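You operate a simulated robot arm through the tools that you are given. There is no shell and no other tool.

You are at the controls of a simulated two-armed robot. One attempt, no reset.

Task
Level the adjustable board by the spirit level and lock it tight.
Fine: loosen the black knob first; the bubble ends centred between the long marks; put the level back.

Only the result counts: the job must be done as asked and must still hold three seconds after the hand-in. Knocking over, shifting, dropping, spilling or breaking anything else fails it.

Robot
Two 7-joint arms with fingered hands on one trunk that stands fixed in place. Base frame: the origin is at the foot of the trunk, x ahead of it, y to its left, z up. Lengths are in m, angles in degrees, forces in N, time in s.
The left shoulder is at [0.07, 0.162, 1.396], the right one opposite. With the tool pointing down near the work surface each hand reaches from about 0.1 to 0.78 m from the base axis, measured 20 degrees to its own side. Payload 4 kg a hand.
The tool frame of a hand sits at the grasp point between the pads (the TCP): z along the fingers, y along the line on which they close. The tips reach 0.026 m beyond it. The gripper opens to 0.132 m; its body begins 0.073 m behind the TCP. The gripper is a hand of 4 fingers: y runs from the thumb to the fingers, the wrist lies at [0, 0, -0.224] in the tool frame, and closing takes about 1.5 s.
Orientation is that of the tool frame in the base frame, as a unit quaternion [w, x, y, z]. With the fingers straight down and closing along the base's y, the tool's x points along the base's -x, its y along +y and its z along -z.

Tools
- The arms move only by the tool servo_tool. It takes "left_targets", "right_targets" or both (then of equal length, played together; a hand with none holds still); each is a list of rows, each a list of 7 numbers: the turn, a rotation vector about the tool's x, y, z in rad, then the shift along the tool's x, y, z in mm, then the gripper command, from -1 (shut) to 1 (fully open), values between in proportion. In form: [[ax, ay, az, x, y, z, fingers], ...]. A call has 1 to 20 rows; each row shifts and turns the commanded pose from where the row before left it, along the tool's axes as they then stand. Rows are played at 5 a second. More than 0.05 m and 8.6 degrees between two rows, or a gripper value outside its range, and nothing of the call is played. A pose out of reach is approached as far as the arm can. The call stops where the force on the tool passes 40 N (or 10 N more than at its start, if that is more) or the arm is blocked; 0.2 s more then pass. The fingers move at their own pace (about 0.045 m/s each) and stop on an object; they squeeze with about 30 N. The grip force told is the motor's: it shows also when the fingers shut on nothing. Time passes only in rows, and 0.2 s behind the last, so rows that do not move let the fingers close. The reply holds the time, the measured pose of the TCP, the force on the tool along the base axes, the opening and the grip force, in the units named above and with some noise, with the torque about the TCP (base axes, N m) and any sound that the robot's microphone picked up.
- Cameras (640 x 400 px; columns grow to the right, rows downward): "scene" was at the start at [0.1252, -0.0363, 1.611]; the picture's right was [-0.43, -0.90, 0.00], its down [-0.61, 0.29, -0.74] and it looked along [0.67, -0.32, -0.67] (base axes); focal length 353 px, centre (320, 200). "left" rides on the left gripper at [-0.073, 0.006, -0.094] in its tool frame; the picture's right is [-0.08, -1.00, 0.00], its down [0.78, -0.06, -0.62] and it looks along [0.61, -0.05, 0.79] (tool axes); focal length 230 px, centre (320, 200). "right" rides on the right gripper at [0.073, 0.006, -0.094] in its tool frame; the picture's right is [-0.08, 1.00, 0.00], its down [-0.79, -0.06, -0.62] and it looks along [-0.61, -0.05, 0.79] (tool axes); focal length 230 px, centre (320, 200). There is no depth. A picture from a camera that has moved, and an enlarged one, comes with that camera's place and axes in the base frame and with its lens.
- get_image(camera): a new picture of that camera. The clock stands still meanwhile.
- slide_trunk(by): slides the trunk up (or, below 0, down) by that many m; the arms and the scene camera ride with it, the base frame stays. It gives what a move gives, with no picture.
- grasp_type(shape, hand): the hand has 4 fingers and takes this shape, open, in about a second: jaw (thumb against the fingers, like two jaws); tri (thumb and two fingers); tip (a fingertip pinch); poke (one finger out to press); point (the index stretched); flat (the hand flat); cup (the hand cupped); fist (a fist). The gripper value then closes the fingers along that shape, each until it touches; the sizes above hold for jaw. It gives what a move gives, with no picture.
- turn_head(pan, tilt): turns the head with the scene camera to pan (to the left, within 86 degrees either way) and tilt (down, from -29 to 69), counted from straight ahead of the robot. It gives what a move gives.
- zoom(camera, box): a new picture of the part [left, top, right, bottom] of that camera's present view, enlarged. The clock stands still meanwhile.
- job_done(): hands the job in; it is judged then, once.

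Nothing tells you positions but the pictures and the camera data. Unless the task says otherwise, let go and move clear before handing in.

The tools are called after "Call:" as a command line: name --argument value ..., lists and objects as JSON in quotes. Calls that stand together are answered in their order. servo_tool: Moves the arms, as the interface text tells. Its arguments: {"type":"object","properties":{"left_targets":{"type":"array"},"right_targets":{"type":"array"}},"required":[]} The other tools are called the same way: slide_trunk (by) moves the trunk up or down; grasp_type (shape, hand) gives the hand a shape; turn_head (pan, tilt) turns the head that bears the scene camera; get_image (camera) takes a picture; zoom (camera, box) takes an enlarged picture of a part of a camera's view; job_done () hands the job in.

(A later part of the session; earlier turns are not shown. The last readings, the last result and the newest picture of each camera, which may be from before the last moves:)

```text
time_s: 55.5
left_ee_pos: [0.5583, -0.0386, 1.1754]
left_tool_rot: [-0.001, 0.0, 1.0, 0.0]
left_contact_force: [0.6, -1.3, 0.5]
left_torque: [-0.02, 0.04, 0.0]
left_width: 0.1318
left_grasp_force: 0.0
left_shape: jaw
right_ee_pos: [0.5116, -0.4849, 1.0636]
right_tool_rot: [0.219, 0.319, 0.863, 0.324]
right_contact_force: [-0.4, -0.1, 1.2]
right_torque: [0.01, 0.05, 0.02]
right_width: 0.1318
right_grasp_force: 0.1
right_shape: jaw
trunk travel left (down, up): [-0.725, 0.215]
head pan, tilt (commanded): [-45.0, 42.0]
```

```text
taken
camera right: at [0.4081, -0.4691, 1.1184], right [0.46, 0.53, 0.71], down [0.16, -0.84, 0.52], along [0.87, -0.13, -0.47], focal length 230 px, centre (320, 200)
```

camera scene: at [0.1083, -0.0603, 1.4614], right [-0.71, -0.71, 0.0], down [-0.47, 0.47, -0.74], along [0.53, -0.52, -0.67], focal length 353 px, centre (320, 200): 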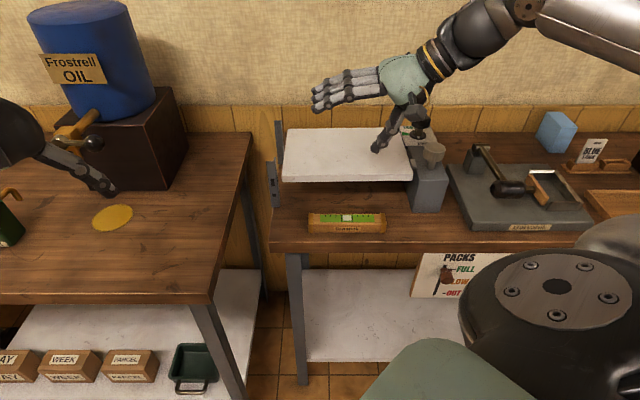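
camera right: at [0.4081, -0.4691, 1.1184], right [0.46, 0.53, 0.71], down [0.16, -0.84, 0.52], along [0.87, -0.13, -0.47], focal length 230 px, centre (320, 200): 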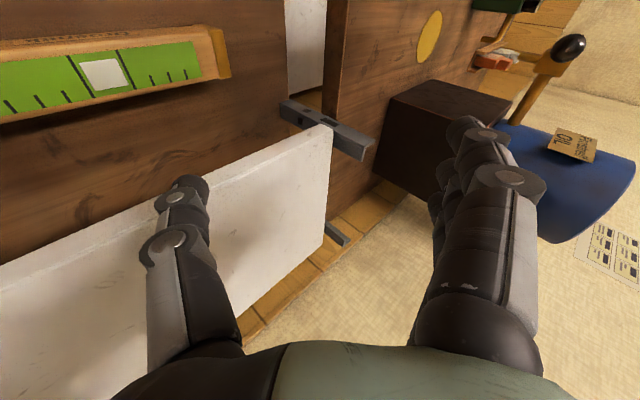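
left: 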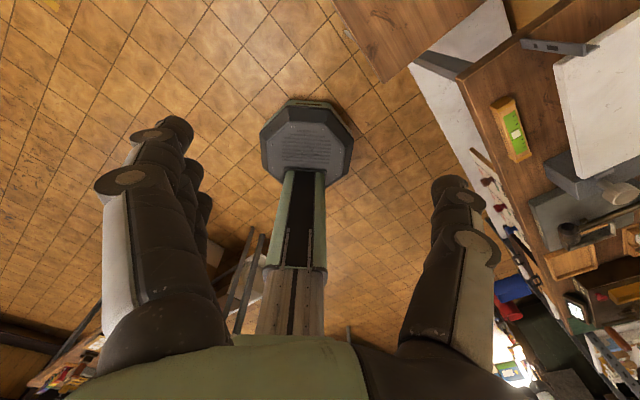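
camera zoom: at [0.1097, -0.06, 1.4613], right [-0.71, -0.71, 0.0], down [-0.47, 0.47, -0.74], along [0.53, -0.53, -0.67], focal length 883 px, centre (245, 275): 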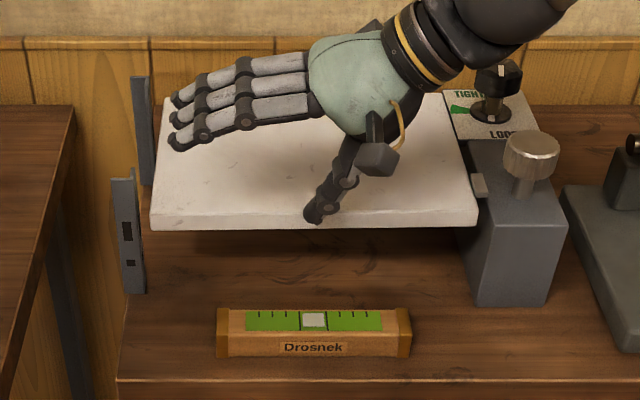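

Call:
servo_tool --right_targets '[[0, 0, 0, 9.6, -20.4, 20.25, 1], [0, 0, 0, 3.5, -14, 13.8, 1]]'

Call:
zoom --camera "scene" --box '[270, 90, 430, 250]'

Call:
get_image --camera "right"

```text
time_s: 56.1
left_ee_pos: [0.5583, -0.0386, 1.1743]
left_tool_rot: [0.0, 0.0, 1.0, 0.0]
left_contact_force: [-0.1, 0.0, -0.2]
left_torque: [0.01, 0.01, -0.02]
left_width: 0.132
left_grasp_force: 0.0
left_shape: jaw
right_ee_pos: [0.5072, -0.481, 1.0155]
right_tool_rot: [0.22, 0.319, 0.864, 0.323]
right_contact_force: [-0.3, -0.6, 0.2]
right_torque: [0.01, -0.02, -0.02]
right_width: 0.1317
right_grasp_force: 0.1
right_shape: jaw
trunk travel left (down, up): [-0.725, 0.215]
head pan, tilt (commanded): [-45.0, 42.0]
```

```text
2.50 times, centred on (350, 170) of scene
camera zoom: at [0.1096, -0.0601, 1.4613], right [-0.71, -0.71, 0.0], down [-0.47, 0.47, -0.74], along [0.53, -0.53, -0.67], focal length 883 px, centre (245, 275)
```

zoom: 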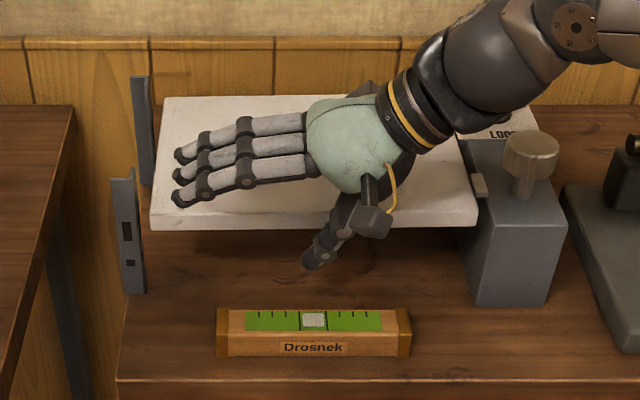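

```text
taken
camera right: at [0.404, -0.4656, 1.0698], right [0.46, 0.53, 0.71], down [0.16, -0.84, 0.52], along [0.87, -0.13, -0.47], focal length 230 px, centre (320, 200)
```

right: 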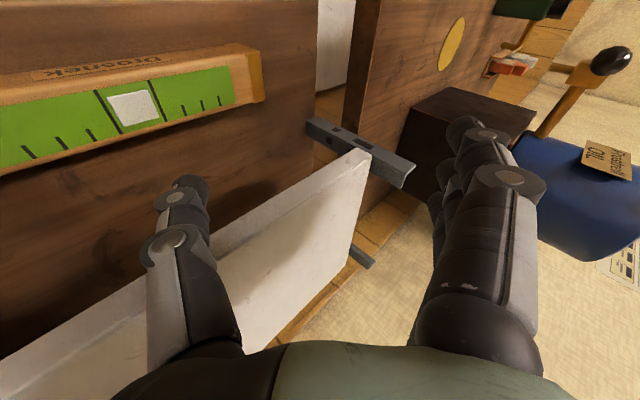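

Call:
servo_tool --right_targets '[[0, 0, 0, 4.3, -17.5, 17.3, 1], [0, 0, 0, 3.8, -15, 14.9, 1]]'

Call:
zoom --camera "scene" --box '[270, 90, 430, 250]'

Call:
get_image --camera "right"

```text
time_s: 56.7
left_ee_pos: [0.5574, -0.0378, 1.1741]
left_tool_rot: [0.0, 0.0, 1.0, 0.0]
left_contact_force: [-0.3, 0.7, 1.1]
left_torque: [0.01, 0.01, 0.02]
left_width: 0.1319
left_grasp_force: 0.2
left_shape: jaw
right_ee_pos: [0.505, -0.4809, 0.967]
right_tool_rot: [0.22, 0.319, 0.864, 0.322]
right_contact_force: [0.0, -0.4, -0.5]
right_torque: [0.0, 0.02, -0.01]
right_width: 0.1318
right_grasp_force: 0.1
right_shape: jaw
trunk travel left (down, up): [-0.725, 0.215]
head pan, tilt (commanded): [-45.0, 42.0]
```

```text
2.50 times, centred on (350, 170) of scene
camera zoom: at [0.1095, -0.0602, 1.4613], right [-0.71, -0.71, 0.0], down [-0.47, 0.47, -0.74], along [0.53, -0.53, -0.67], focal length 883 px, centre (245, 275)
```

zoom: 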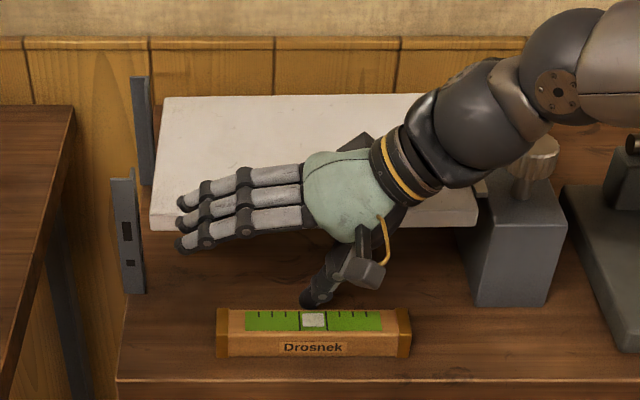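

```text
taken
camera right: at [0.4036, -0.465, 1.0224], right [0.46, 0.53, 0.71], down [0.16, -0.84, 0.52], along [0.87, -0.13, -0.47], focal length 230 px, centre (320, 200)
```

right: 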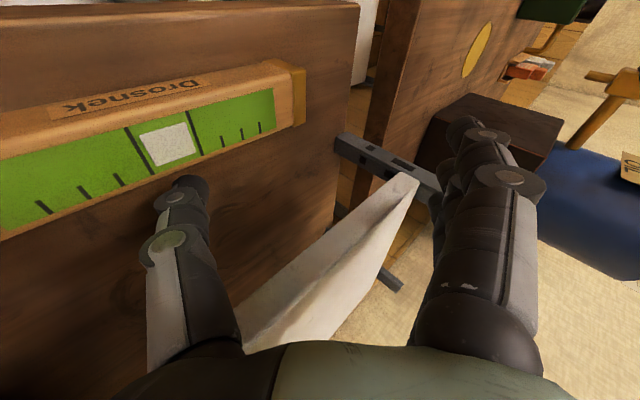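

The thumb sits in the gap behind the level, right at its centre. Now I pull it toward me by small steps.

Call:
servo_tool --right_targets '[[0, 0, 0, 4.92, 0.64, -0.59, 1], [0, 0, 0, 4.92, 0.64, -0.59, 1], [0, 0, 0, 4.92, 0.64, -0.59, 1], [0, 0, 0, 4.92, 0.64, -0.59, 1]]'

Call:
zoom --camera "scene" --box '[270, 90, 430, 250]'

Call:
get_image --camera "right"

```text
time_s: 57.7
left_ee_pos: [0.5574, -0.0378, 1.1743]
left_tool_rot: [0.0, 0.0, 1.0, -0.001]
left_contact_force: [-0.2, 0.2, -0.1]
left_torque: [0.0, 0.0, 0.01]
left_width: 0.1319
left_grasp_force: 0.0
left_shape: jaw
right_ee_pos: [0.4922, -0.4658, 0.9665]
right_tool_rot: [0.22, 0.319, 0.863, 0.323]
right_contact_force: [0.5, -0.7, 0.1]
right_torque: [0.01, -0.04, 0.02]
right_width: 0.132
right_grasp_force: 0.0
right_shape: jaw
trunk travel left (down, up): [-0.725, 0.215]
head pan, tilt (commanded): [-45.0, 42.0]
```

```text
2.50 times, centred on (350, 170) of scene
camera zoom: at [0.109, -0.0597, 1.4613], right [-0.71, -0.71, 0.0], down [-0.47, 0.47, -0.74], along [0.53, -0.53, -0.67], focal length 883 px, centre (245, 275)
```

zoom: 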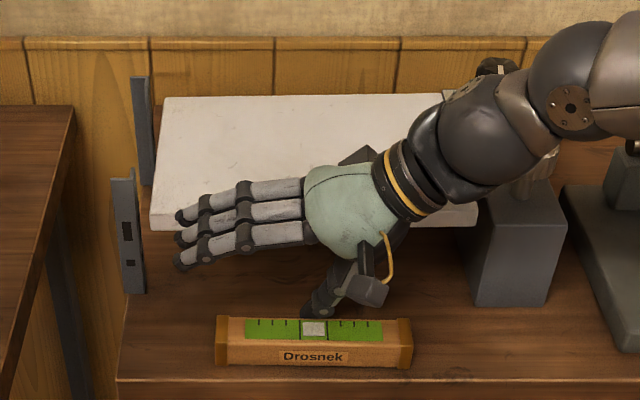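

```text
taken
camera right: at [0.3897, -0.451, 1.0228], right [0.46, 0.53, 0.71], down [0.16, -0.84, 0.52], along [0.87, -0.13, -0.47], focal length 230 px, centre (320, 200)
```

right: 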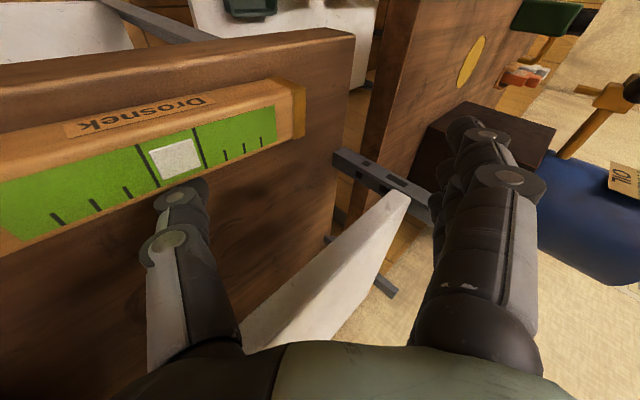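

The level slides easily. Another 10 mm.

Call:
servo_tool --right_targets '[[0, 0, 0, 4.92, 0.64, -0.59, 1], [0, 0, 0, 4.92, 0.64, -0.59, 1], [0, 0, 0, 0, 0, 0, 1]]'

Call:
zoom --camera "scene" --box '[270, 90, 430, 250]'

Call:
get_image --camera "right"

```text
time_s: 58.5
left_ee_pos: [0.5585, -0.0369, 1.1748]
left_tool_rot: [0.0, 0.0, 1.0, 0.0]
left_contact_force: [0.0, 0.1, -0.2]
left_torque: [-0.01, -0.03, 0.03]
left_width: 0.1318
left_grasp_force: 0.0
left_shape: jaw
right_ee_pos: [0.485, -0.4594, 0.9679]
right_tool_rot: [0.219, 0.32, 0.863, 0.323]
right_contact_force: [-0.3, -0.6, 0.4]
right_torque: [-0.01, 0.05, 0.03]
right_width: 0.1319
right_grasp_force: 0.1
right_shape: jaw
trunk travel left (down, up): [-0.725, 0.215]
head pan, tilt (commanded): [-45.0, 42.0]
```

```text
2.50 times, centred on (350, 170) of scene
camera zoom: at [0.1091, -0.0598, 1.4613], right [-0.71, -0.71, 0.0], down [-0.47, 0.47, -0.74], along [0.53, -0.53, -0.67], focal length 883 px, centre (245, 275)
```

zoom: 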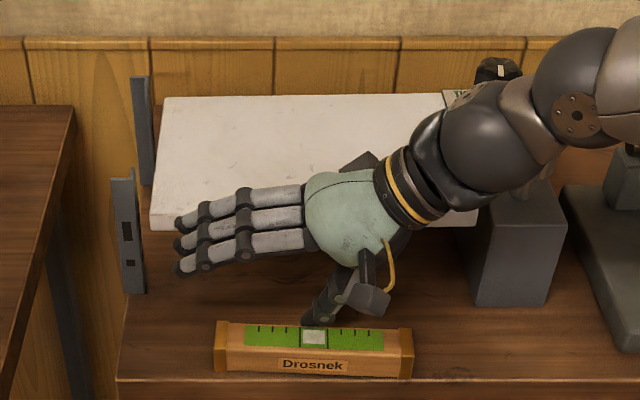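

```text
taken
camera right: at [0.3831, -0.4443, 1.0231], right [0.46, 0.53, 0.71], down [0.16, -0.84, 0.52], along [0.87, -0.13, -0.47], focal length 230 px, centre (320, 200)
```

right: 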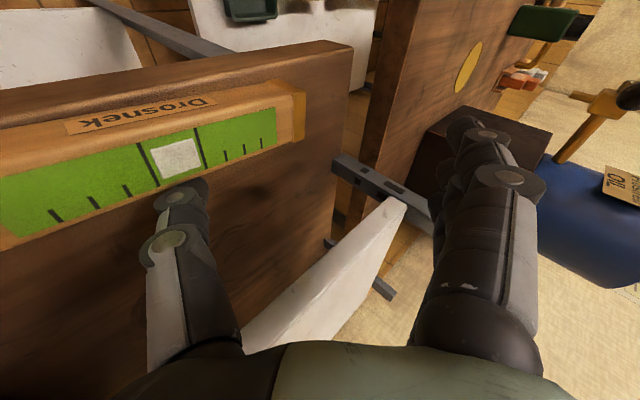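

The level is now about 21 mm forward and clear. I withdraw the thumb upward, straighten the hand and turn it for a normal grasp.

Call:
servo_tool --right_targets '[[0, 0, 0, -4.92, -0.64, 0.59, 1], [0, 0, 0, -6.95, 27.97, -27.67, 1], [0, 0, 0, -6.95, 27.97, -27.67, 1], [0, 0, 0, -6.95, 27.97, -27.67, 1], [0, 0, 0, -6.95, 27.97, -27.67, 1], [0, 0, 0, -6.95, 27.97, -27.67, 1], [0.131, 0, 0, 0, 0, 0, 1], [0.131, 0, 0, 0, 0, 0, 1], [0.131, 0, 0, 0, 0, 0, 1], [0.131, 0, 0, 0, 0, 0, 1], [0.131, 0, 0, 0, 0, 0, 1], [0.131, 0, 0, 0, 0, 0, 1], [0, 0.0873, 0, 0, 0, 0, 1], [0, 0.0873, 0, 0, 0, 0, 1]]'

Call:
servo_tool --right_targets '[[0, 0, 0.1428, 0, 0, 0, 1], [0, 0, 0.1428, 0, 0, 0, 1], [0, 0, 0.1428, 0, 0, 0, 1], [0, 0, 0.1428, 0, 0, 0, 1], [0, 0, 0.1428, 0, 0, 0, 1], [0, 0, 0.1428, 0, 0, 0, 0.5], [0, 0, 0.1428, 0, 0, 0, 0.2], [0, 0, 0.1428, 0, 0, 0, -0.2], [0, 0, 0.1428, 0, 0, 0, -0.2], [0, 0, 0.1428, 0, 0, 0, -0.2], [0, 0, 0.1428, 0, 0, 0, -0.2]]'

Call:
get_image --camera "right"

Call:
zoom --camera "scene" --box '[270, 90, 430, 250]'

```text
time_s: 61.5
left_ee_pos: [0.5588, -0.0375, 1.1743]
left_tool_rot: [-0.001, 0.0, 1.0, -0.001]
left_contact_force: [0.0, -0.7, 0.4]
left_torque: [0.0, 0.02, 0.01]
left_width: 0.1318
left_grasp_force: 0.1
left_shape: jaw
right_ee_pos: [0.4904, -0.4625, 1.1688]
right_tool_rot: [0.0, 0.381, 0.925, 0.0]
right_contact_force: [-0.5, 0.0, -0.1]
right_torque: [0.01, 0.05, -0.04]
right_width: 0.1318
right_grasp_force: 0.1
right_shape: jaw
trunk travel left (down, up): [-0.725, 0.215]
head pan, tilt (commanded): [-45.0, 42.0]
```

```text
time_s: 63.9
left_ee_pos: [0.557, -0.0366, 1.1747]
left_tool_rot: [0.0, 0.0, 1.0, 0.0]
left_contact_force: [-0.7, -0.4, 0.6]
left_torque: [0.03, 0.01, 0.02]
left_width: 0.1319
left_grasp_force: 0.1
left_shape: jaw
right_ee_pos: [0.489, -0.4618, 1.167]
right_tool_rot: [0.0, 0.924, 0.383, 0.0]
right_contact_force: [-1.1, 0.1, 0.8]
right_torque: [0.01, -0.01, 0.04]
right_width: 0.0539
right_grasp_force: 0.1
right_shape: jaw
trunk travel left (down, up): [-0.725, 0.215]
head pan, tilt (commanded): [-45.0, 42.0]
```

```text
taken
camera right: at [0.5456, -0.4155, 1.2601], right [0.65, -0.76, 0.0], down [-0.6, -0.51, 0.62], along [-0.47, -0.4, -0.79], focal length 230 px, centre (320, 200)
```

right: 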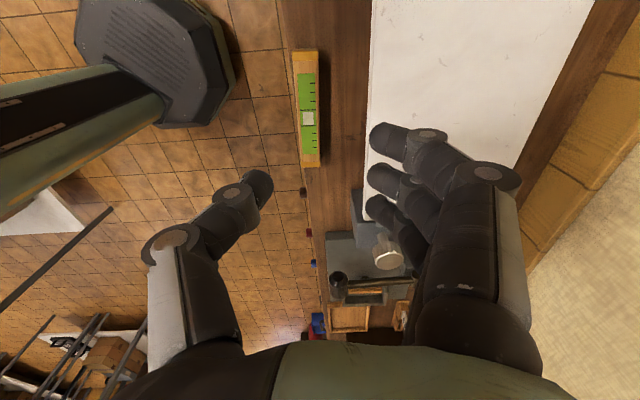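

```text
2.50 times, centred on (350, 170) of scene
camera zoom: at [0.109, -0.0597, 1.4613], right [-0.71, -0.71, 0.0], down [-0.47, 0.47, -0.74], along [0.53, -0.53, -0.67], focal length 883 px, centre (245, 275)
```

zoom: 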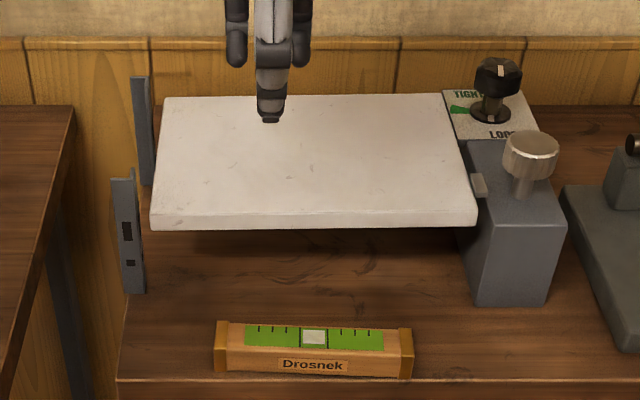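

The level is clear of the board now. I place the hand over it with a slight tilt and descend.

Call:
servo_tool --right_targets '[[0, 0, 0, -40.7, -22, 0, -0.2], [-0.061, 0, 0, 0, 0, 0, -0.2], [-0.061, 0, 0, 0, 0, 0, -0.2], [0, 0, 0, 0, -5.48, 44.66, -0.2], [0, 0, 0, 0, -5.48, 44.66, -0.2], [0, 0, 0, 0, -5.48, 44.66, -0.2], [0, 0, 0, 0, -5.48, 44.66, -0.2]]'

Call:
get_image --camera "right"

Call:
zoom --camera "scene" --box '[270, 90, 430, 250]'

```text
time_s: 65.5
left_ee_pos: [0.5582, -0.0379, 1.1736]
left_tool_rot: [-0.001, 0.0, 1.0, 0.002]
left_contact_force: [0.1, 0.0, 0.0]
left_torque: [0.0, -0.01, -0.01]
left_width: 0.1317
left_grasp_force: 0.1
left_shape: jaw
right_ee_pos: [0.4454, -0.4761, 0.9878]
right_tool_rot: [0.055, 0.922, 0.383, 0.024]
right_contact_force: [0.3, 0.3, 0.2]
right_torque: [-0.01, 0.04, 0.0]
right_width: 0.0534
right_grasp_force: 0.1
right_shape: jaw
trunk travel left (down, up): [-0.725, 0.215]
head pan, tilt (commanded): [-45.0, 42.0]
```

```text
taken
camera right: at [0.4931, -0.4197, 1.0798], right [0.65, -0.75, 0.12], down [-0.65, -0.46, 0.6], along [-0.4, -0.47, -0.79], focal length 230 px, centre (320, 200)
```

right: 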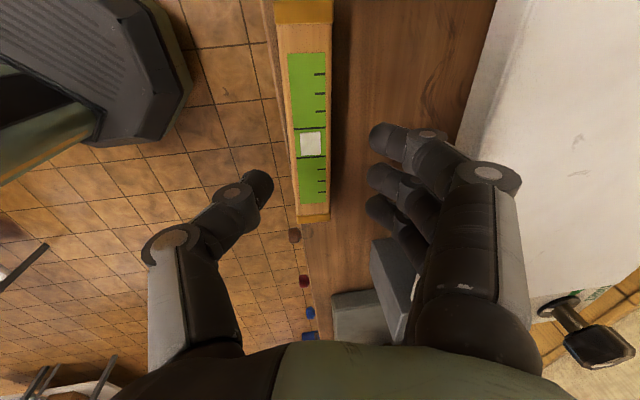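

```text
2.50 times, centred on (350, 170) of scene
camera zoom: at [0.1098, -0.0612, 1.4613], right [-0.71, -0.71, 0.0], down [-0.47, 0.47, -0.74], along [0.52, -0.52, -0.67], focal length 883 px, centre (245, 275)
```

zoom: 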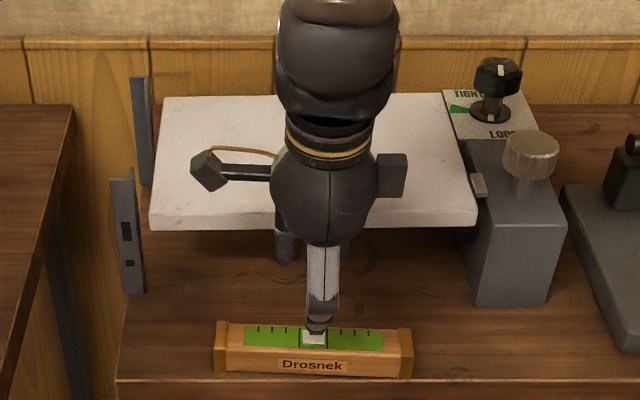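

Call:
servo_tool --right_targets '[[0, 0, 0, 0, -3.7, 29.8, -0.2], [0, 0, 0, 0, -2.6, 20.8, -0.2], [0, 0, 0, 0, -1.5, 11.9, -0.2], [0, 0, 0, 0, -0.7, 6, -0.2]]'

Call:
get_image --camera "right"

Call:
zoom --camera "scene" --box '[270, 90, 430, 250]'

```text
time_s: 66.5
left_ee_pos: [0.5576, -0.0374, 1.1746]
left_tool_rot: [0.001, 0.0, 1.0, 0.0]
left_contact_force: [0.8, -0.1, -0.1]
left_torque: [0.01, 0.02, -0.03]
left_width: 0.1319
left_grasp_force: 0.1
left_shape: jaw
right_ee_pos: [0.4443, -0.4769, 0.9185]
right_tool_rot: [0.056, 0.921, 0.385, 0.024]
right_contact_force: [0.5, 0.4, -0.1]
right_torque: [0.03, -0.01, 0.0]
right_width: 0.0534
right_grasp_force: 0.1
right_shape: jaw
trunk travel left (down, up): [-0.725, 0.215]
head pan, tilt (commanded): [-45.0, 42.0]
```

```text
taken
camera right: at [0.4933, -0.4203, 1.011], right [0.65, -0.75, 0.12], down [-0.65, -0.46, 0.6], along [-0.4, -0.47, -0.79], focal length 230 px, centre (320, 200)
```

right: 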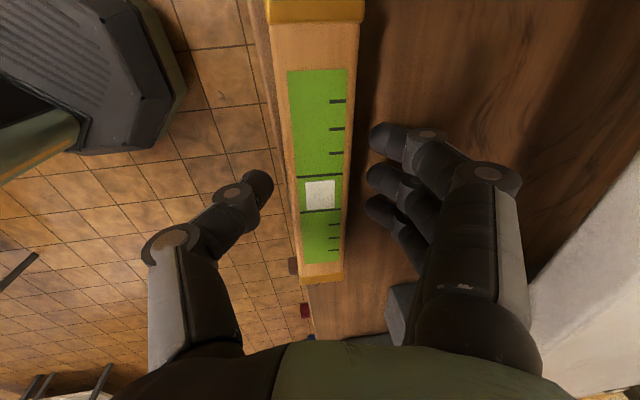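

```text
2.50 times, centred on (350, 170) of scene
camera zoom: at [0.1093, -0.06, 1.4613], right [-0.71, -0.71, 0.0], down [-0.47, 0.47, -0.74], along [0.53, -0.53, -0.67], focal length 883 px, centre (245, 275)
```

zoom: 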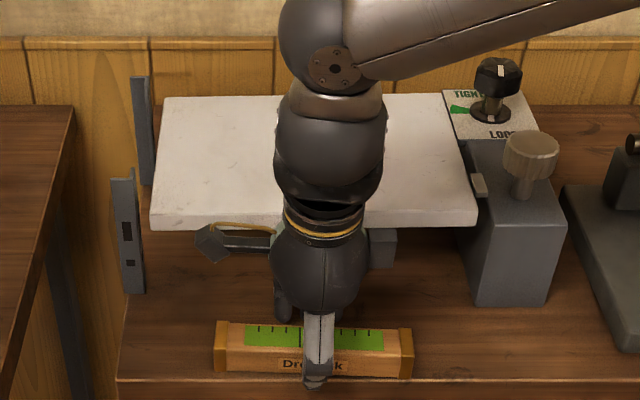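

No contact, the level is between the digits. Closing gently.

Call:
servo_tool --right_targets '[[0, 0, 0, 0, 0, 0, -0.35], [0, 0, 0, 0, 0, 0, -0.5], [0, 0, 0, 0, 0, 0, -0.7], [0, 0, 0, 0, 0, 0, -1], [0, 0, 0, 0, 0, 0, -1]]'

Call:
get_image --camera "right"

Call:
zoom --camera "scene" --box '[270, 90, 430, 250]'

```text
time_s: 67.7
left_ee_pos: [0.5585, -0.0377, 1.1749]
left_tool_rot: [0.0, 0.0, 1.0, -0.001]
left_contact_force: [0.5, -0.6, 0.1]
left_torque: [0.02, -0.03, -0.02]
left_width: 0.1319
left_grasp_force: 0.0
left_shape: jaw
right_ee_pos: [0.444, -0.4771, 0.9191]
right_tool_rot: [0.056, 0.921, 0.384, 0.023]
right_contact_force: [-0.4, 0.0, 0.3]
right_torque: [0.03, 0.02, -0.02]
right_width: 0.0285
right_grasp_force: 29.6
right_shape: jaw
trunk travel left (down, up): [-0.725, 0.215]
head pan, tilt (commanded): [-45.0, 42.0]
```

```text
taken
camera right: at [0.493, -0.42, 1.0112], right [0.65, -0.75, 0.12], down [-0.65, -0.46, 0.6], along [-0.4, -0.47, -0.79], focal length 230 px, centre (320, 200)
```

right: 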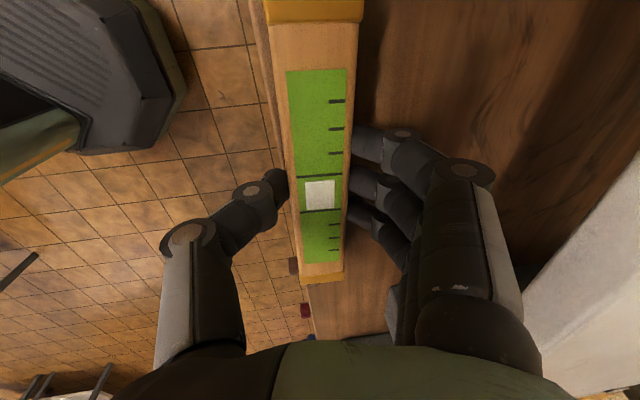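

```text
2.50 times, centred on (350, 170) of scene
camera zoom: at [0.1091, -0.0597, 1.4613], right [-0.71, -0.71, 0.0], down [-0.47, 0.47, -0.74], along [0.53, -0.53, -0.67], focal length 883 px, centre (245, 275)
```

zoom: 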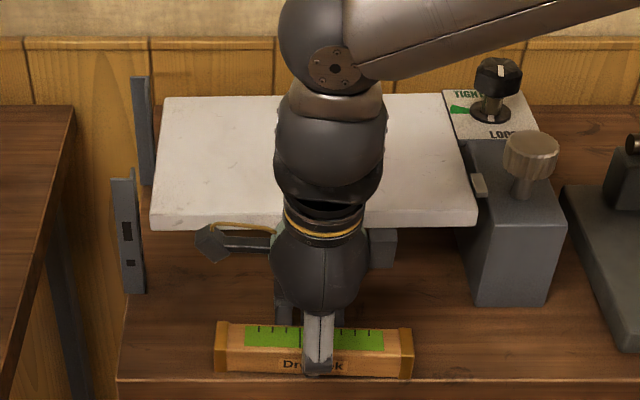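

The level is gripped (28.5 mm, 30 N). Lifting slowly.

Call:
servo_tool --right_targets '[[0, 0, 0, 0, 1.2, -9.9, -1], [0, 0, 0, 0, 2.4, -19.8, -1], [0, 0, 0, 0, 4.9, -39.7, -1], [0, 0, 0, 0, 4.9, -39.7, -1]]'

Call:
get_image --camera "right"

Call:
zoom --camera "scene" --box '[270, 90, 430, 250]'

```text
time_s: 68.7
left_ee_pos: [0.5579, -0.0371, 1.1752]
left_tool_rot: [0.0, 0.0, 1.0, 0.0]
left_contact_force: [-0.4, 0.0, 0.2]
left_torque: [-0.05, -0.02, 0.0]
left_width: 0.1317
left_grasp_force: 0.1
left_shape: jaw
right_ee_pos: [0.4447, -0.4766, 1.0275]
right_tool_rot: [0.057, 0.921, 0.385, 0.023]
right_contact_force: [-0.6, 0.6, -1.7]
right_torque: [0.03, -0.02, 0.02]
right_width: 0.0284
right_grasp_force: 30.2
right_shape: jaw
trunk travel left (down, up): [-0.725, 0.215]
head pan, tilt (commanded): [-45.0, 42.0]
```

```text
taken
camera right: at [0.4924, -0.4206, 1.1208], right [0.65, -0.75, 0.12], down [-0.65, -0.46, 0.61], along [-0.4, -0.47, -0.79], focal length 230 px, centre (320, 200)
```

right: 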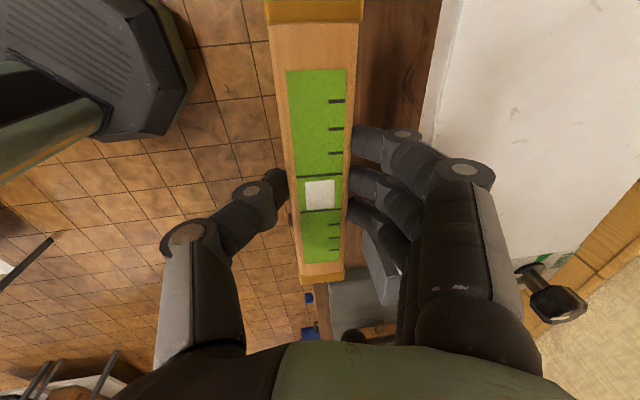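

```text
2.50 times, centred on (350, 170) of scene
camera zoom: at [0.1083, -0.0587, 1.4614], right [-0.71, -0.71, 0.0], down [-0.47, 0.47, -0.74], along [0.53, -0.53, -0.67], focal length 883 px, centre (245, 275)
```

zoom: 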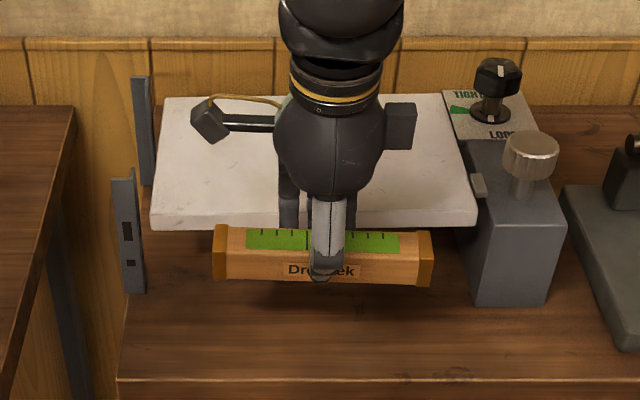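

The level is held steady. I carry it up and over the board's middle.

Call:
servo_tool --right_targets '[[0, 0, 0, 0, 3.66, -29.8, -1], [0, 0, 0, 0, 30, 3.68, -1], [0, 0, 0, 0, 37, 4.5, -1], [0, 0, 0, 0, 37, 4.5, -1], [0, 0, 0, 0, 37, 4.5, -1], [0, 0, 0, 0, 36, 4.5, -1], [0, 0, 0, 0, 0, 0, -1]]'

Call:
get_image --camera "right"

Call:
zoom --camera "scene" --box '[270, 60, 430, 220]'

```text
time_s: 70.3
left_ee_pos: [0.557, -0.0377, 1.1741]
left_tool_rot: [0.001, 0.0, 1.0, 0.0]
left_contact_force: [-0.6, 0.0, 0.5]
left_torque: [0.01, -0.01, -0.02]
left_width: 0.1316
left_grasp_force: 0.0
left_shape: jaw
right_ee_pos: [0.5726, -0.5993, 1.059]
right_tool_rot: [0.056, 0.921, 0.384, 0.024]
right_contact_force: [-0.2, 0.7, -0.8]
right_torque: [0.03, 0.0, 0.0]
right_width: 0.0285
right_grasp_force: 29.7
right_shape: jaw
trunk travel left (down, up): [-0.725, 0.215]
head pan, tilt (commanded): [-45.0, 42.0]
```

```text
taken
camera right: at [0.6204, -0.5441, 1.1519], right [0.65, -0.75, 0.12], down [-0.65, -0.46, 0.6], along [-0.4, -0.47, -0.79], focal length 230 px, centre (320, 200)
```

right: 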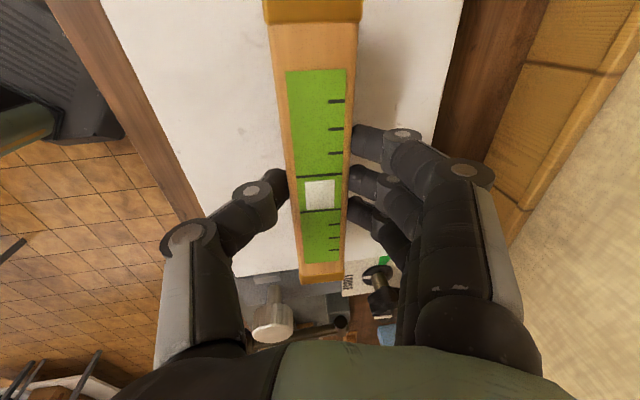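

```text
2.50 times, centred on (350, 140) of scene
camera zoom: at [0.108, -0.0596, 1.4614], right [-0.71, -0.71, 0.0], down [-0.47, 0.47, -0.74], along [0.53, -0.53, -0.67], focal length 883 px, centre (245, 350)
```

zoom: 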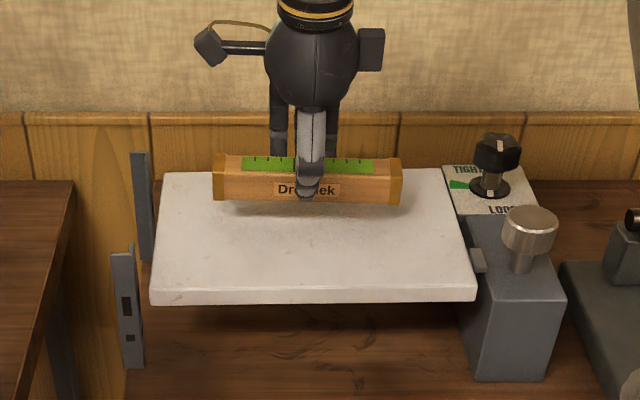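

Call:
servo_tool --right_targets '[[0, 0, 0, 0, -2.4, 19.8, -1], [0, 0, 0, 0, -1.2, 9.9, -1], [0, 0, 0, 0, -0.5, 4, -1]]'

Call:
zoom --camera "scene" --box '[290, 90, 410, 190]'

```text
time_s: 71.1
left_ee_pos: [0.5568, -0.0359, 1.176]
left_tool_rot: [0.0, 0.0, 1.0, 0.0]
left_contact_force: [0.2, 0.4, 0.4]
left_torque: [0.01, 0.02, -0.01]
left_width: 0.1318
left_grasp_force: 0.0
left_shape: jaw
right_ee_pos: [0.5718, -0.6011, 1.0245]
right_tool_rot: [0.057, 0.921, 0.385, 0.025]
right_contact_force: [1.2, -1.8, 5.0]
right_torque: [-0.03, 0.11, 0.01]
right_width: 0.0287
right_grasp_force: 30.2
right_shape: jaw
trunk travel left (down, up): [-0.725, 0.215]
head pan, tilt (commanded): [-45.0, 42.0]
```

```text
4.00 times, centred on (350, 140) of scene
camera zoom: at [0.1085, -0.0591, 1.4616], right [-0.71, -0.71, 0.0], down [-0.47, 0.47, -0.74], along [0.53, -0.53, -0.67], focal length 1412 px, centre (200, 440)
```

zoom: 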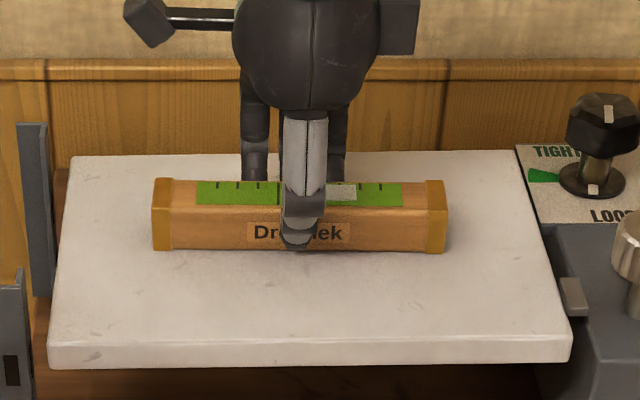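

The level touches the board, and its bubble already runs to the right (right side high). I release slowly.

Call:
servo_tool --right_targets '[[0, 0, 0, 0, 0.1, -0.8, -1], [0, 0, 0, 0, 0, 0, -0.55], [0, 0, 0, 0, 0, 0, -0.45], [0, 0, 0, 0, 0, 0, -0.3], [0, 0, 0, 0, 0, 0, -0.1], [0, 0, 0, 0, 0, 0, 0.1]]'

Call:
zoom --camera "scene" --box '[290, 90, 410, 190]'

Call:
get_image --camera "right"

```text
time_s: 72.5
left_ee_pos: [0.5571, -0.0377, 1.1757]
left_tool_rot: [0.001, 0.0, 1.0, 0.0]
left_contact_force: [-0.2, -0.5, -0.4]
left_torque: [-0.03, 0.01, -0.01]
left_width: 0.1319
left_grasp_force: 0.1
left_shape: jaw
right_ee_pos: [0.5726, -0.6006, 1.0251]
right_tool_rot: [0.057, 0.921, 0.385, 0.024]
right_contact_force: [0.2, -0.1, 0.3]
right_torque: [-0.01, 0.0, -0.01]
right_width: 0.0719
right_grasp_force: 0.1
right_shape: jaw
trunk travel left (down, up): [-0.725, 0.215]
head pan, tilt (commanded): [-45.0, 42.0]
```

```text
4.00 times, centred on (350, 140) of scene
camera zoom: at [0.1091, -0.0597, 1.4613], right [-0.71, -0.71, 0.0], down [-0.47, 0.47, -0.74], along [0.53, -0.53, -0.67], focal length 1412 px, centre (200, 440)
```

zoom: 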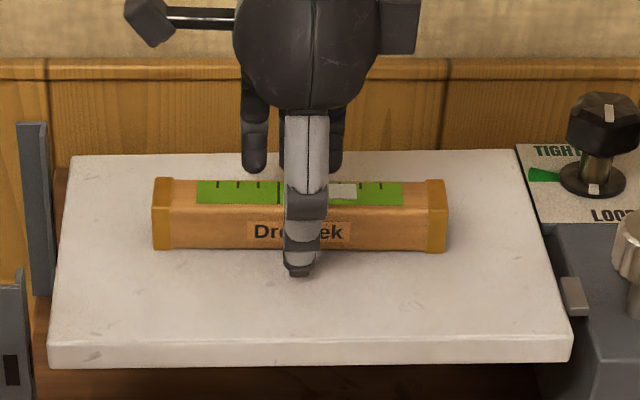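

```text
taken
camera right: at [0.6199, -0.5452, 1.118], right [0.65, -0.75, 0.12], down [-0.65, -0.46, 0.6], along [-0.4, -0.47, -0.79], focal length 230 px, centre (320, 200)
```

right: 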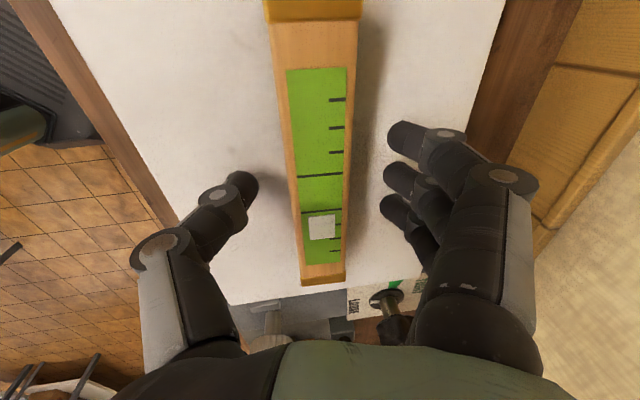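

The level rests on the board with the bubble past the right long mark, so the board's right side is high. I lift clear and look.

Call:
servo_tool --right_targets '[[0, 0, 0, 0, 3.66, -29.8, 0.1], [0, 0, 0, 0, 4.9, -39.7, 0.1], [0, 0, 0, 0, 4.9, -39.7, 0.1], [0.061, 0, 0, 0, 0, 0, 0.1], [0.061, 0, 0, 0, 0, 0, 0.1]]'

Call:
zoom --camera "scene" --box '[300, 115, 400, 165]'

Call:
zoom --camera "scene" --box '[270, 80, 470, 220]'

```text
time_s: 73.7
left_ee_pos: [0.5595, -0.0379, 1.1736]
left_tool_rot: [-0.001, 0.0, 1.0, 0.001]
left_contact_force: [-0.2, 0.2, -0.1]
left_torque: [0.0, -0.01, 0.03]
left_width: 0.1317
left_grasp_force: 0.1
left_shape: jaw
right_ee_pos: [0.5746, -0.602, 1.1351]
right_tool_rot: [-0.001, 0.923, 0.385, -0.002]
right_contact_force: [-0.7, 0.3, 0.6]
right_torque: [-0.02, 0.0, -0.01]
right_width: 0.0721
right_grasp_force: 0.2
right_shape: jaw
trunk travel left (down, up): [-0.725, 0.215]
head pan, tilt (commanded): [-45.0, 42.0]
```

```text
6.40 times, centred on (350, 140) of scene
camera zoom: at [0.1109, -0.0594, 1.4612], right [-0.71, -0.71, 0.0], down [-0.47, 0.47, -0.74], along [0.52, -0.53, -0.67], focal length 2260 px, centre (128, 584)
```

zoom: 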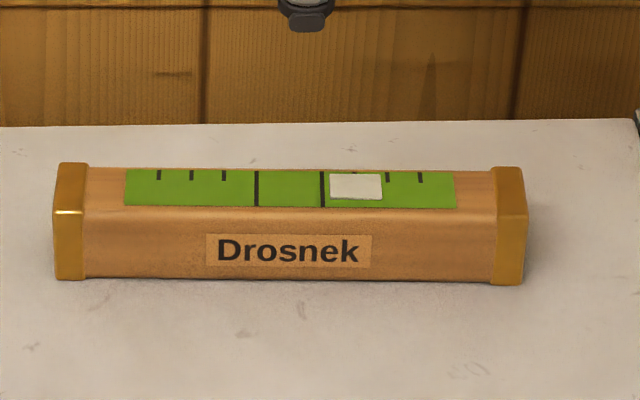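

```text
2.86 times, centred on (370, 150) of scene
camera zoom: at [0.1109, -0.0594, 1.4612], right [-0.71, -0.71, 0.0], down [-0.47, 0.47, -0.74], along [0.52, -0.53, -0.67], focal length 1009 px, centre (177, 343)
```

zoom: 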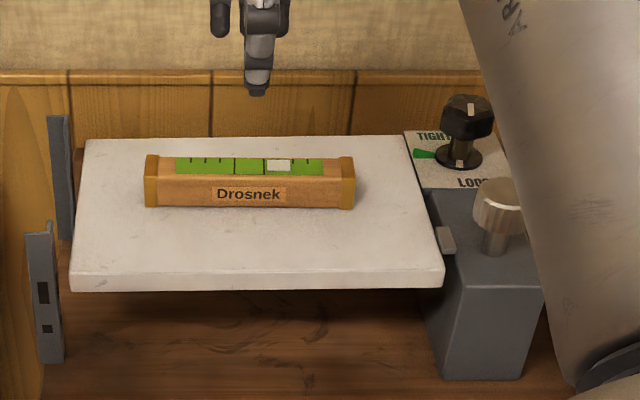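

The bubble sits one mark right of centre (offset about 67 px in this zoom). Now I move to the silver adjusting knob.

Call:
servo_tool --right_targets '[[0, 0, 0, -39.1, -12.4, 0, 0.1], [0, 0, 0, -39.1, -12.4, 0, 0.1], [0, 0, 0, -39.1, -12.4, 0, 0.1], [0, 0, 0, -39.1, -12.4, 0, 0.1], [0, 0, 0, -39.1, -12.4, 0, 0.1], [0, 0, -0.1428, 0, 0, 0, 0.1], [0, 0, -0.1428, 0, 0, 0, 0.1], [0, 0, -0.1428, 0, 0, 0, 0.1], [0, 0, -0.1428, 0, 0, 0, 0.1], [0, 0, -0.1428, 0, 0, 0, 0.1], [0, 0, -0.1428, 0, 0, 0, 0.1], [0, 0, -0.1428, 0, 0, 0, 0.1], [0, 0, -0.1428, 0, 0, 0, 0.1], [0, 0, -0.1428, 0, 0, 0, 0.1], [0, 0, -0.1428, 0, 0, 0, 0.1], [0, 0, -0.1428, 0, 0, 0, 0.1]]'

Call:
get_image --camera "right"

Call:
get_image --camera "scene"

```text
time_s: 77.1
left_ee_pos: [0.5571, -0.037, 1.1742]
left_tool_rot: [0.0, 0.0, 1.0, 0.001]
left_contact_force: [-0.3, -0.2, -0.6]
left_torque: [0.01, 0.02, 0.01]
left_width: 0.1321
left_grasp_force: 0.1
left_shape: jaw
right_ee_pos: [0.3901, -0.6975, 1.1348]
right_tool_rot: [0.0, 0.379, 0.925, 0.001]
right_contact_force: [-0.4, -0.3, 0.3]
right_torque: [0.01, 0.01, 0.0]
right_width: 0.0722
right_grasp_force: 0.1
right_shape: jaw
trunk travel left (down, up): [-0.725, 0.215]
head pan, tilt (commanded): [-45.0, 42.0]
```

```text
taken
camera right: at [0.3432, -0.6416, 1.2277], right [0.76, 0.66, 0.0], down [0.52, -0.59, 0.62], along [0.4, -0.47, -0.79], focal length 230 px, centre (320, 200)
```

right: 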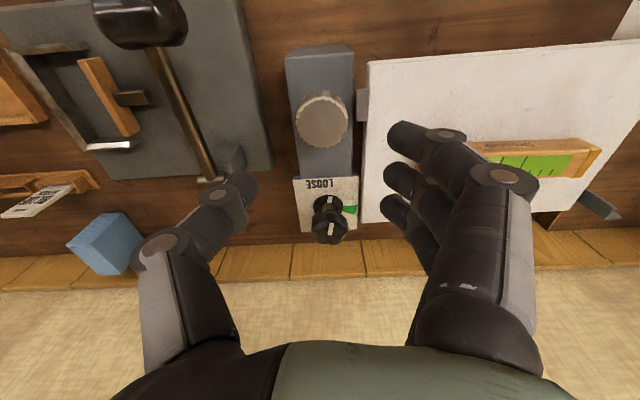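

```text
taken
camera scene: at [0.109, -0.0596, 1.4613], right [-0.71, -0.71, 0.0], down [-0.47, 0.47, -0.74], along [0.53, -0.53, -0.67], focal length 353 px, centre (320, 200)
```

scene: 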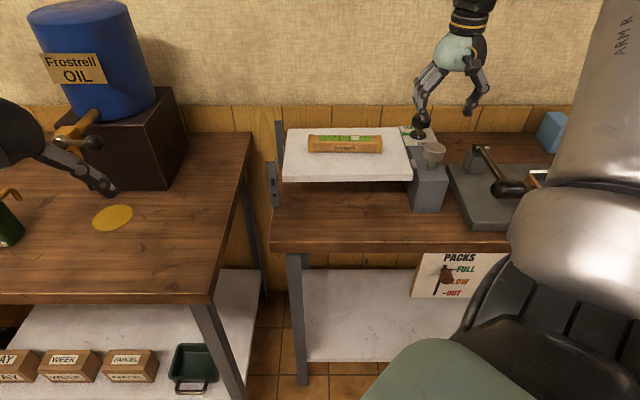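

Call:
zoom --camera "right" --box '[280, 70, 380, 160]'

Call:
zoom --camera "scene" --box '[390, 110, 470, 160]'

```text
4.44 times, centred on (330, 115) of right
camera zoom: at [0.3432, -0.6416, 1.2277], right [0.76, 0.66, 0.0], down [0.52, -0.59, 0.62], along [0.4, -0.47, -0.79], focal length 1022 px, centre (276, 578)
```

zoom: 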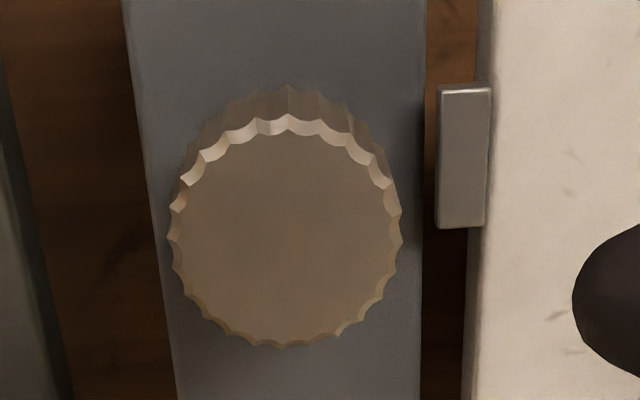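

```text
8.00 times, centred on (430, 135) of scene
camera zoom: at [0.109, -0.0596, 1.4613], right [-0.71, -0.71, 0.0], down [-0.47, 0.47, -0.74], along [0.53, -0.53, -0.67], focal length 2825 px, centre (-560, 720)
```

zoom: 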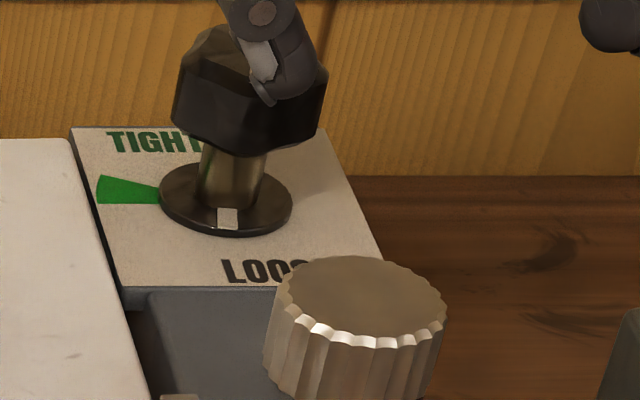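

Call:
servo_tool --right_targets '[[0, 0, 0, 2.5, 2.4, 30, 0.1], [0, 0, 0, 0, 0, 35, 0.1], [0, 0, 0, 0, 0, 20, 0.1], [0, 0, 0, 0, 0, 13, 0.1], [0, 0, 0, 0, 0, 0, 0.1]]'

Call:
get_image --camera "right"

Call:
zoom --camera "scene" --box '[290, 80, 490, 205]'

```text
time_s: 78.3
left_ee_pos: [0.5577, -0.0379, 1.1745]
left_tool_rot: [0.0, 0.0, 1.0, 0.0]
left_contact_force: [0.2, -0.5, 0.6]
left_torque: [0.0, 0.0, 0.02]
left_width: 0.1317
left_grasp_force: 0.0
left_shape: jaw
right_ee_pos: [0.3911, -0.693, 1.0363]
right_tool_rot: [0.0, 0.381, 0.925, 0.0]
right_contact_force: [0.9, 0.2, -0.3]
right_torque: [0.02, 0.03, 0.02]
right_width: 0.0719
right_grasp_force: 0.0
right_shape: jaw
trunk travel left (down, up): [-0.725, 0.215]
head pan, tilt (commanded): [-45.0, 42.0]
```

```text
taken
camera right: at [0.3438, -0.6375, 1.1294], right [0.76, 0.65, 0.0], down [0.51, -0.6, 0.62], along [0.4, -0.47, -0.79], focal length 230 px, centre (320, 200)
```

right: 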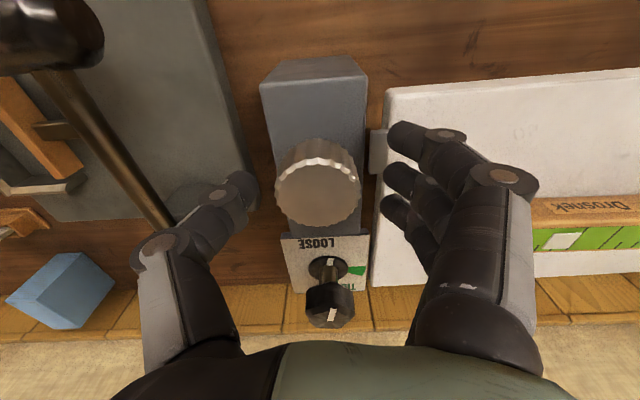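

```text
3.20 times, centred on (390, 142) of scene
camera zoom: at [0.109, -0.0596, 1.4613], right [-0.71, -0.71, 0.0], down [-0.47, 0.47, -0.74], along [0.53, -0.53, -0.67], focal length 1130 px, centre (96, 384)
```

zoom: 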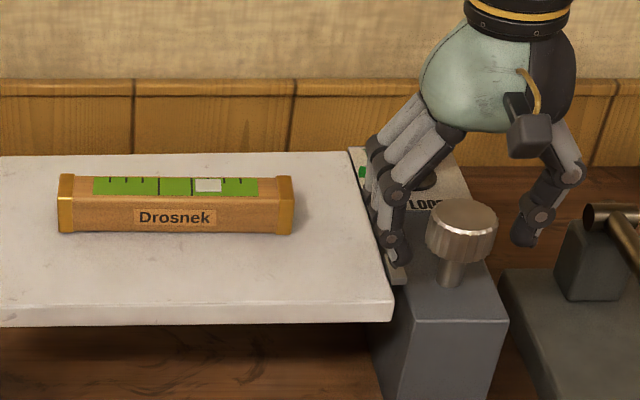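

Call:
servo_tool --right_targets '[[0, 0, 0, 0, 0, 0, -0.2], [0, 0, 0, 0, 0, 0, -1], [0, 0, 0, 0, 0, 0, -1], [0, 0, 0, 0, 0, 0, -1], [0, 0, 0, 0, 0, 0, -1]]'

Call:
get_image --camera "right"

Call:
zoom --camera "scene" --box '[290, 80, 490, 205]'

```text
time_s: 79.5
left_ee_pos: [0.5578, -0.0375, 1.1749]
left_tool_rot: [0.0, 0.0, 1.0, 0.0]
left_contact_force: [0.5, 0.1, -0.6]
left_torque: [0.0, 0.0, 0.01]
left_width: 0.1317
left_grasp_force: 0.1
left_shape: jaw
right_ee_pos: [0.3908, -0.694, 1.0366]
right_tool_rot: [0.0, 0.381, 0.925, 0.0]
right_contact_force: [0.1, -0.4, -0.8]
right_torque: [0.0, -0.02, -0.03]
right_width: 0.0292
right_grasp_force: 29.9
right_shape: jaw
trunk travel left (down, up): [-0.725, 0.215]
head pan, tilt (commanded): [-45.0, 42.0]
```

```text
taken
camera right: at [0.3438, -0.6378, 1.1294], right [0.76, 0.65, 0.0], down [0.51, -0.6, 0.62], along [0.4, -0.47, -0.79], focal length 230 px, centre (320, 200)
```

right: 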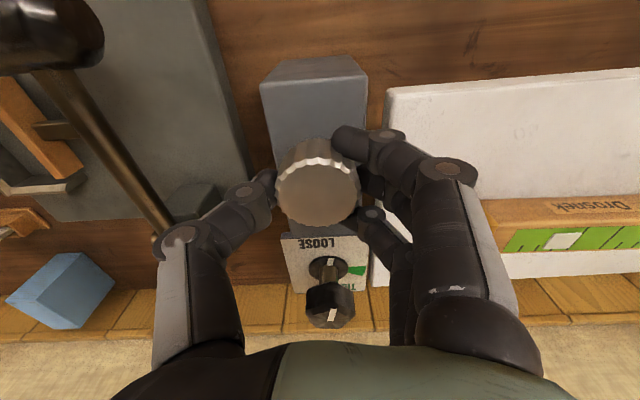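

```text
3.20 times, centred on (390, 142) of scene
camera zoom: at [0.1091, -0.0599, 1.4613], right [-0.71, -0.71, 0.0], down [-0.47, 0.47, -0.74], along [0.53, -0.53, -0.67], focal length 1130 px, centre (96, 384)
```

zoom: 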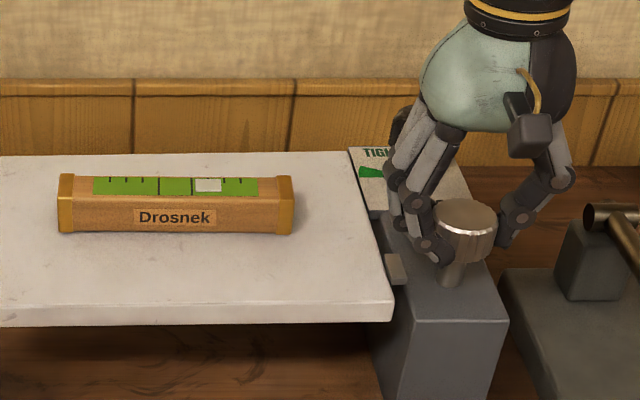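

The knob is held. I turn it a bit clockwise and watch the bubble.

Call:
servo_tool --right_targets '[[0, 0, 0.08, 0, 0, 0, -1], [0, 0, 0.08, 0, 0, 0, -1], [0, 0, 0.08, 0, 0, 0, -1], [0, 0, 0.08, 0, 0, 0, -1]]'

Call:
zoom --camera "scene" --box '[300, 115, 400, 165]'

Call:
get_image --camera "right"

```text
time_s: 80.5
left_ee_pos: [0.5584, -0.0374, 1.1735]
left_tool_rot: [-0.001, 0.0, 1.0, 0.0]
left_contact_force: [0.2, -0.2, -0.8]
left_torque: [-0.01, -0.01, 0.0]
left_width: 0.1319
left_grasp_force: 0.2
left_shape: jaw
right_ee_pos: [0.391, -0.6936, 1.0371]
right_tool_rot: [-0.001, 0.523, 0.852, 0.001]
right_contact_force: [0.3, -1.9, -3.1]
right_torque: [-0.01, -0.05, 0.04]
right_width: 0.029
right_grasp_force: 30.0
right_shape: jaw
trunk travel left (down, up): [-0.725, 0.215]
head pan, tilt (commanded): [-45.0, 42.0]
```

```text
6.40 times, centred on (350, 140) of scene
camera zoom: at [0.1094, -0.0607, 1.4612], right [-0.71, -0.71, 0.0], down [-0.47, 0.47, -0.74], along [0.53, -0.52, -0.67], focal length 2260 px, centre (128, 584)
```

zoom: 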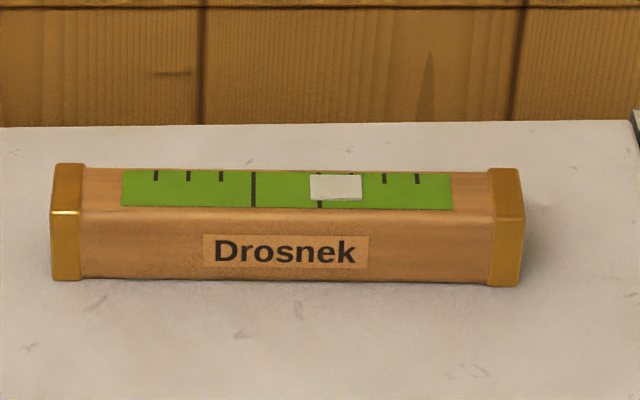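

```text
taken
camera right: at [0.3637, -0.626, 1.1295], right [0.92, 0.38, 0.0], down [0.3, -0.73, 0.62], along [0.23, -0.57, -0.79], focal length 230 px, centre (320, 200)
```

right: 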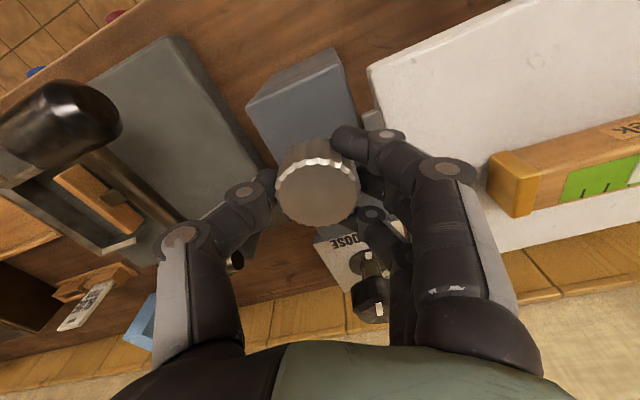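

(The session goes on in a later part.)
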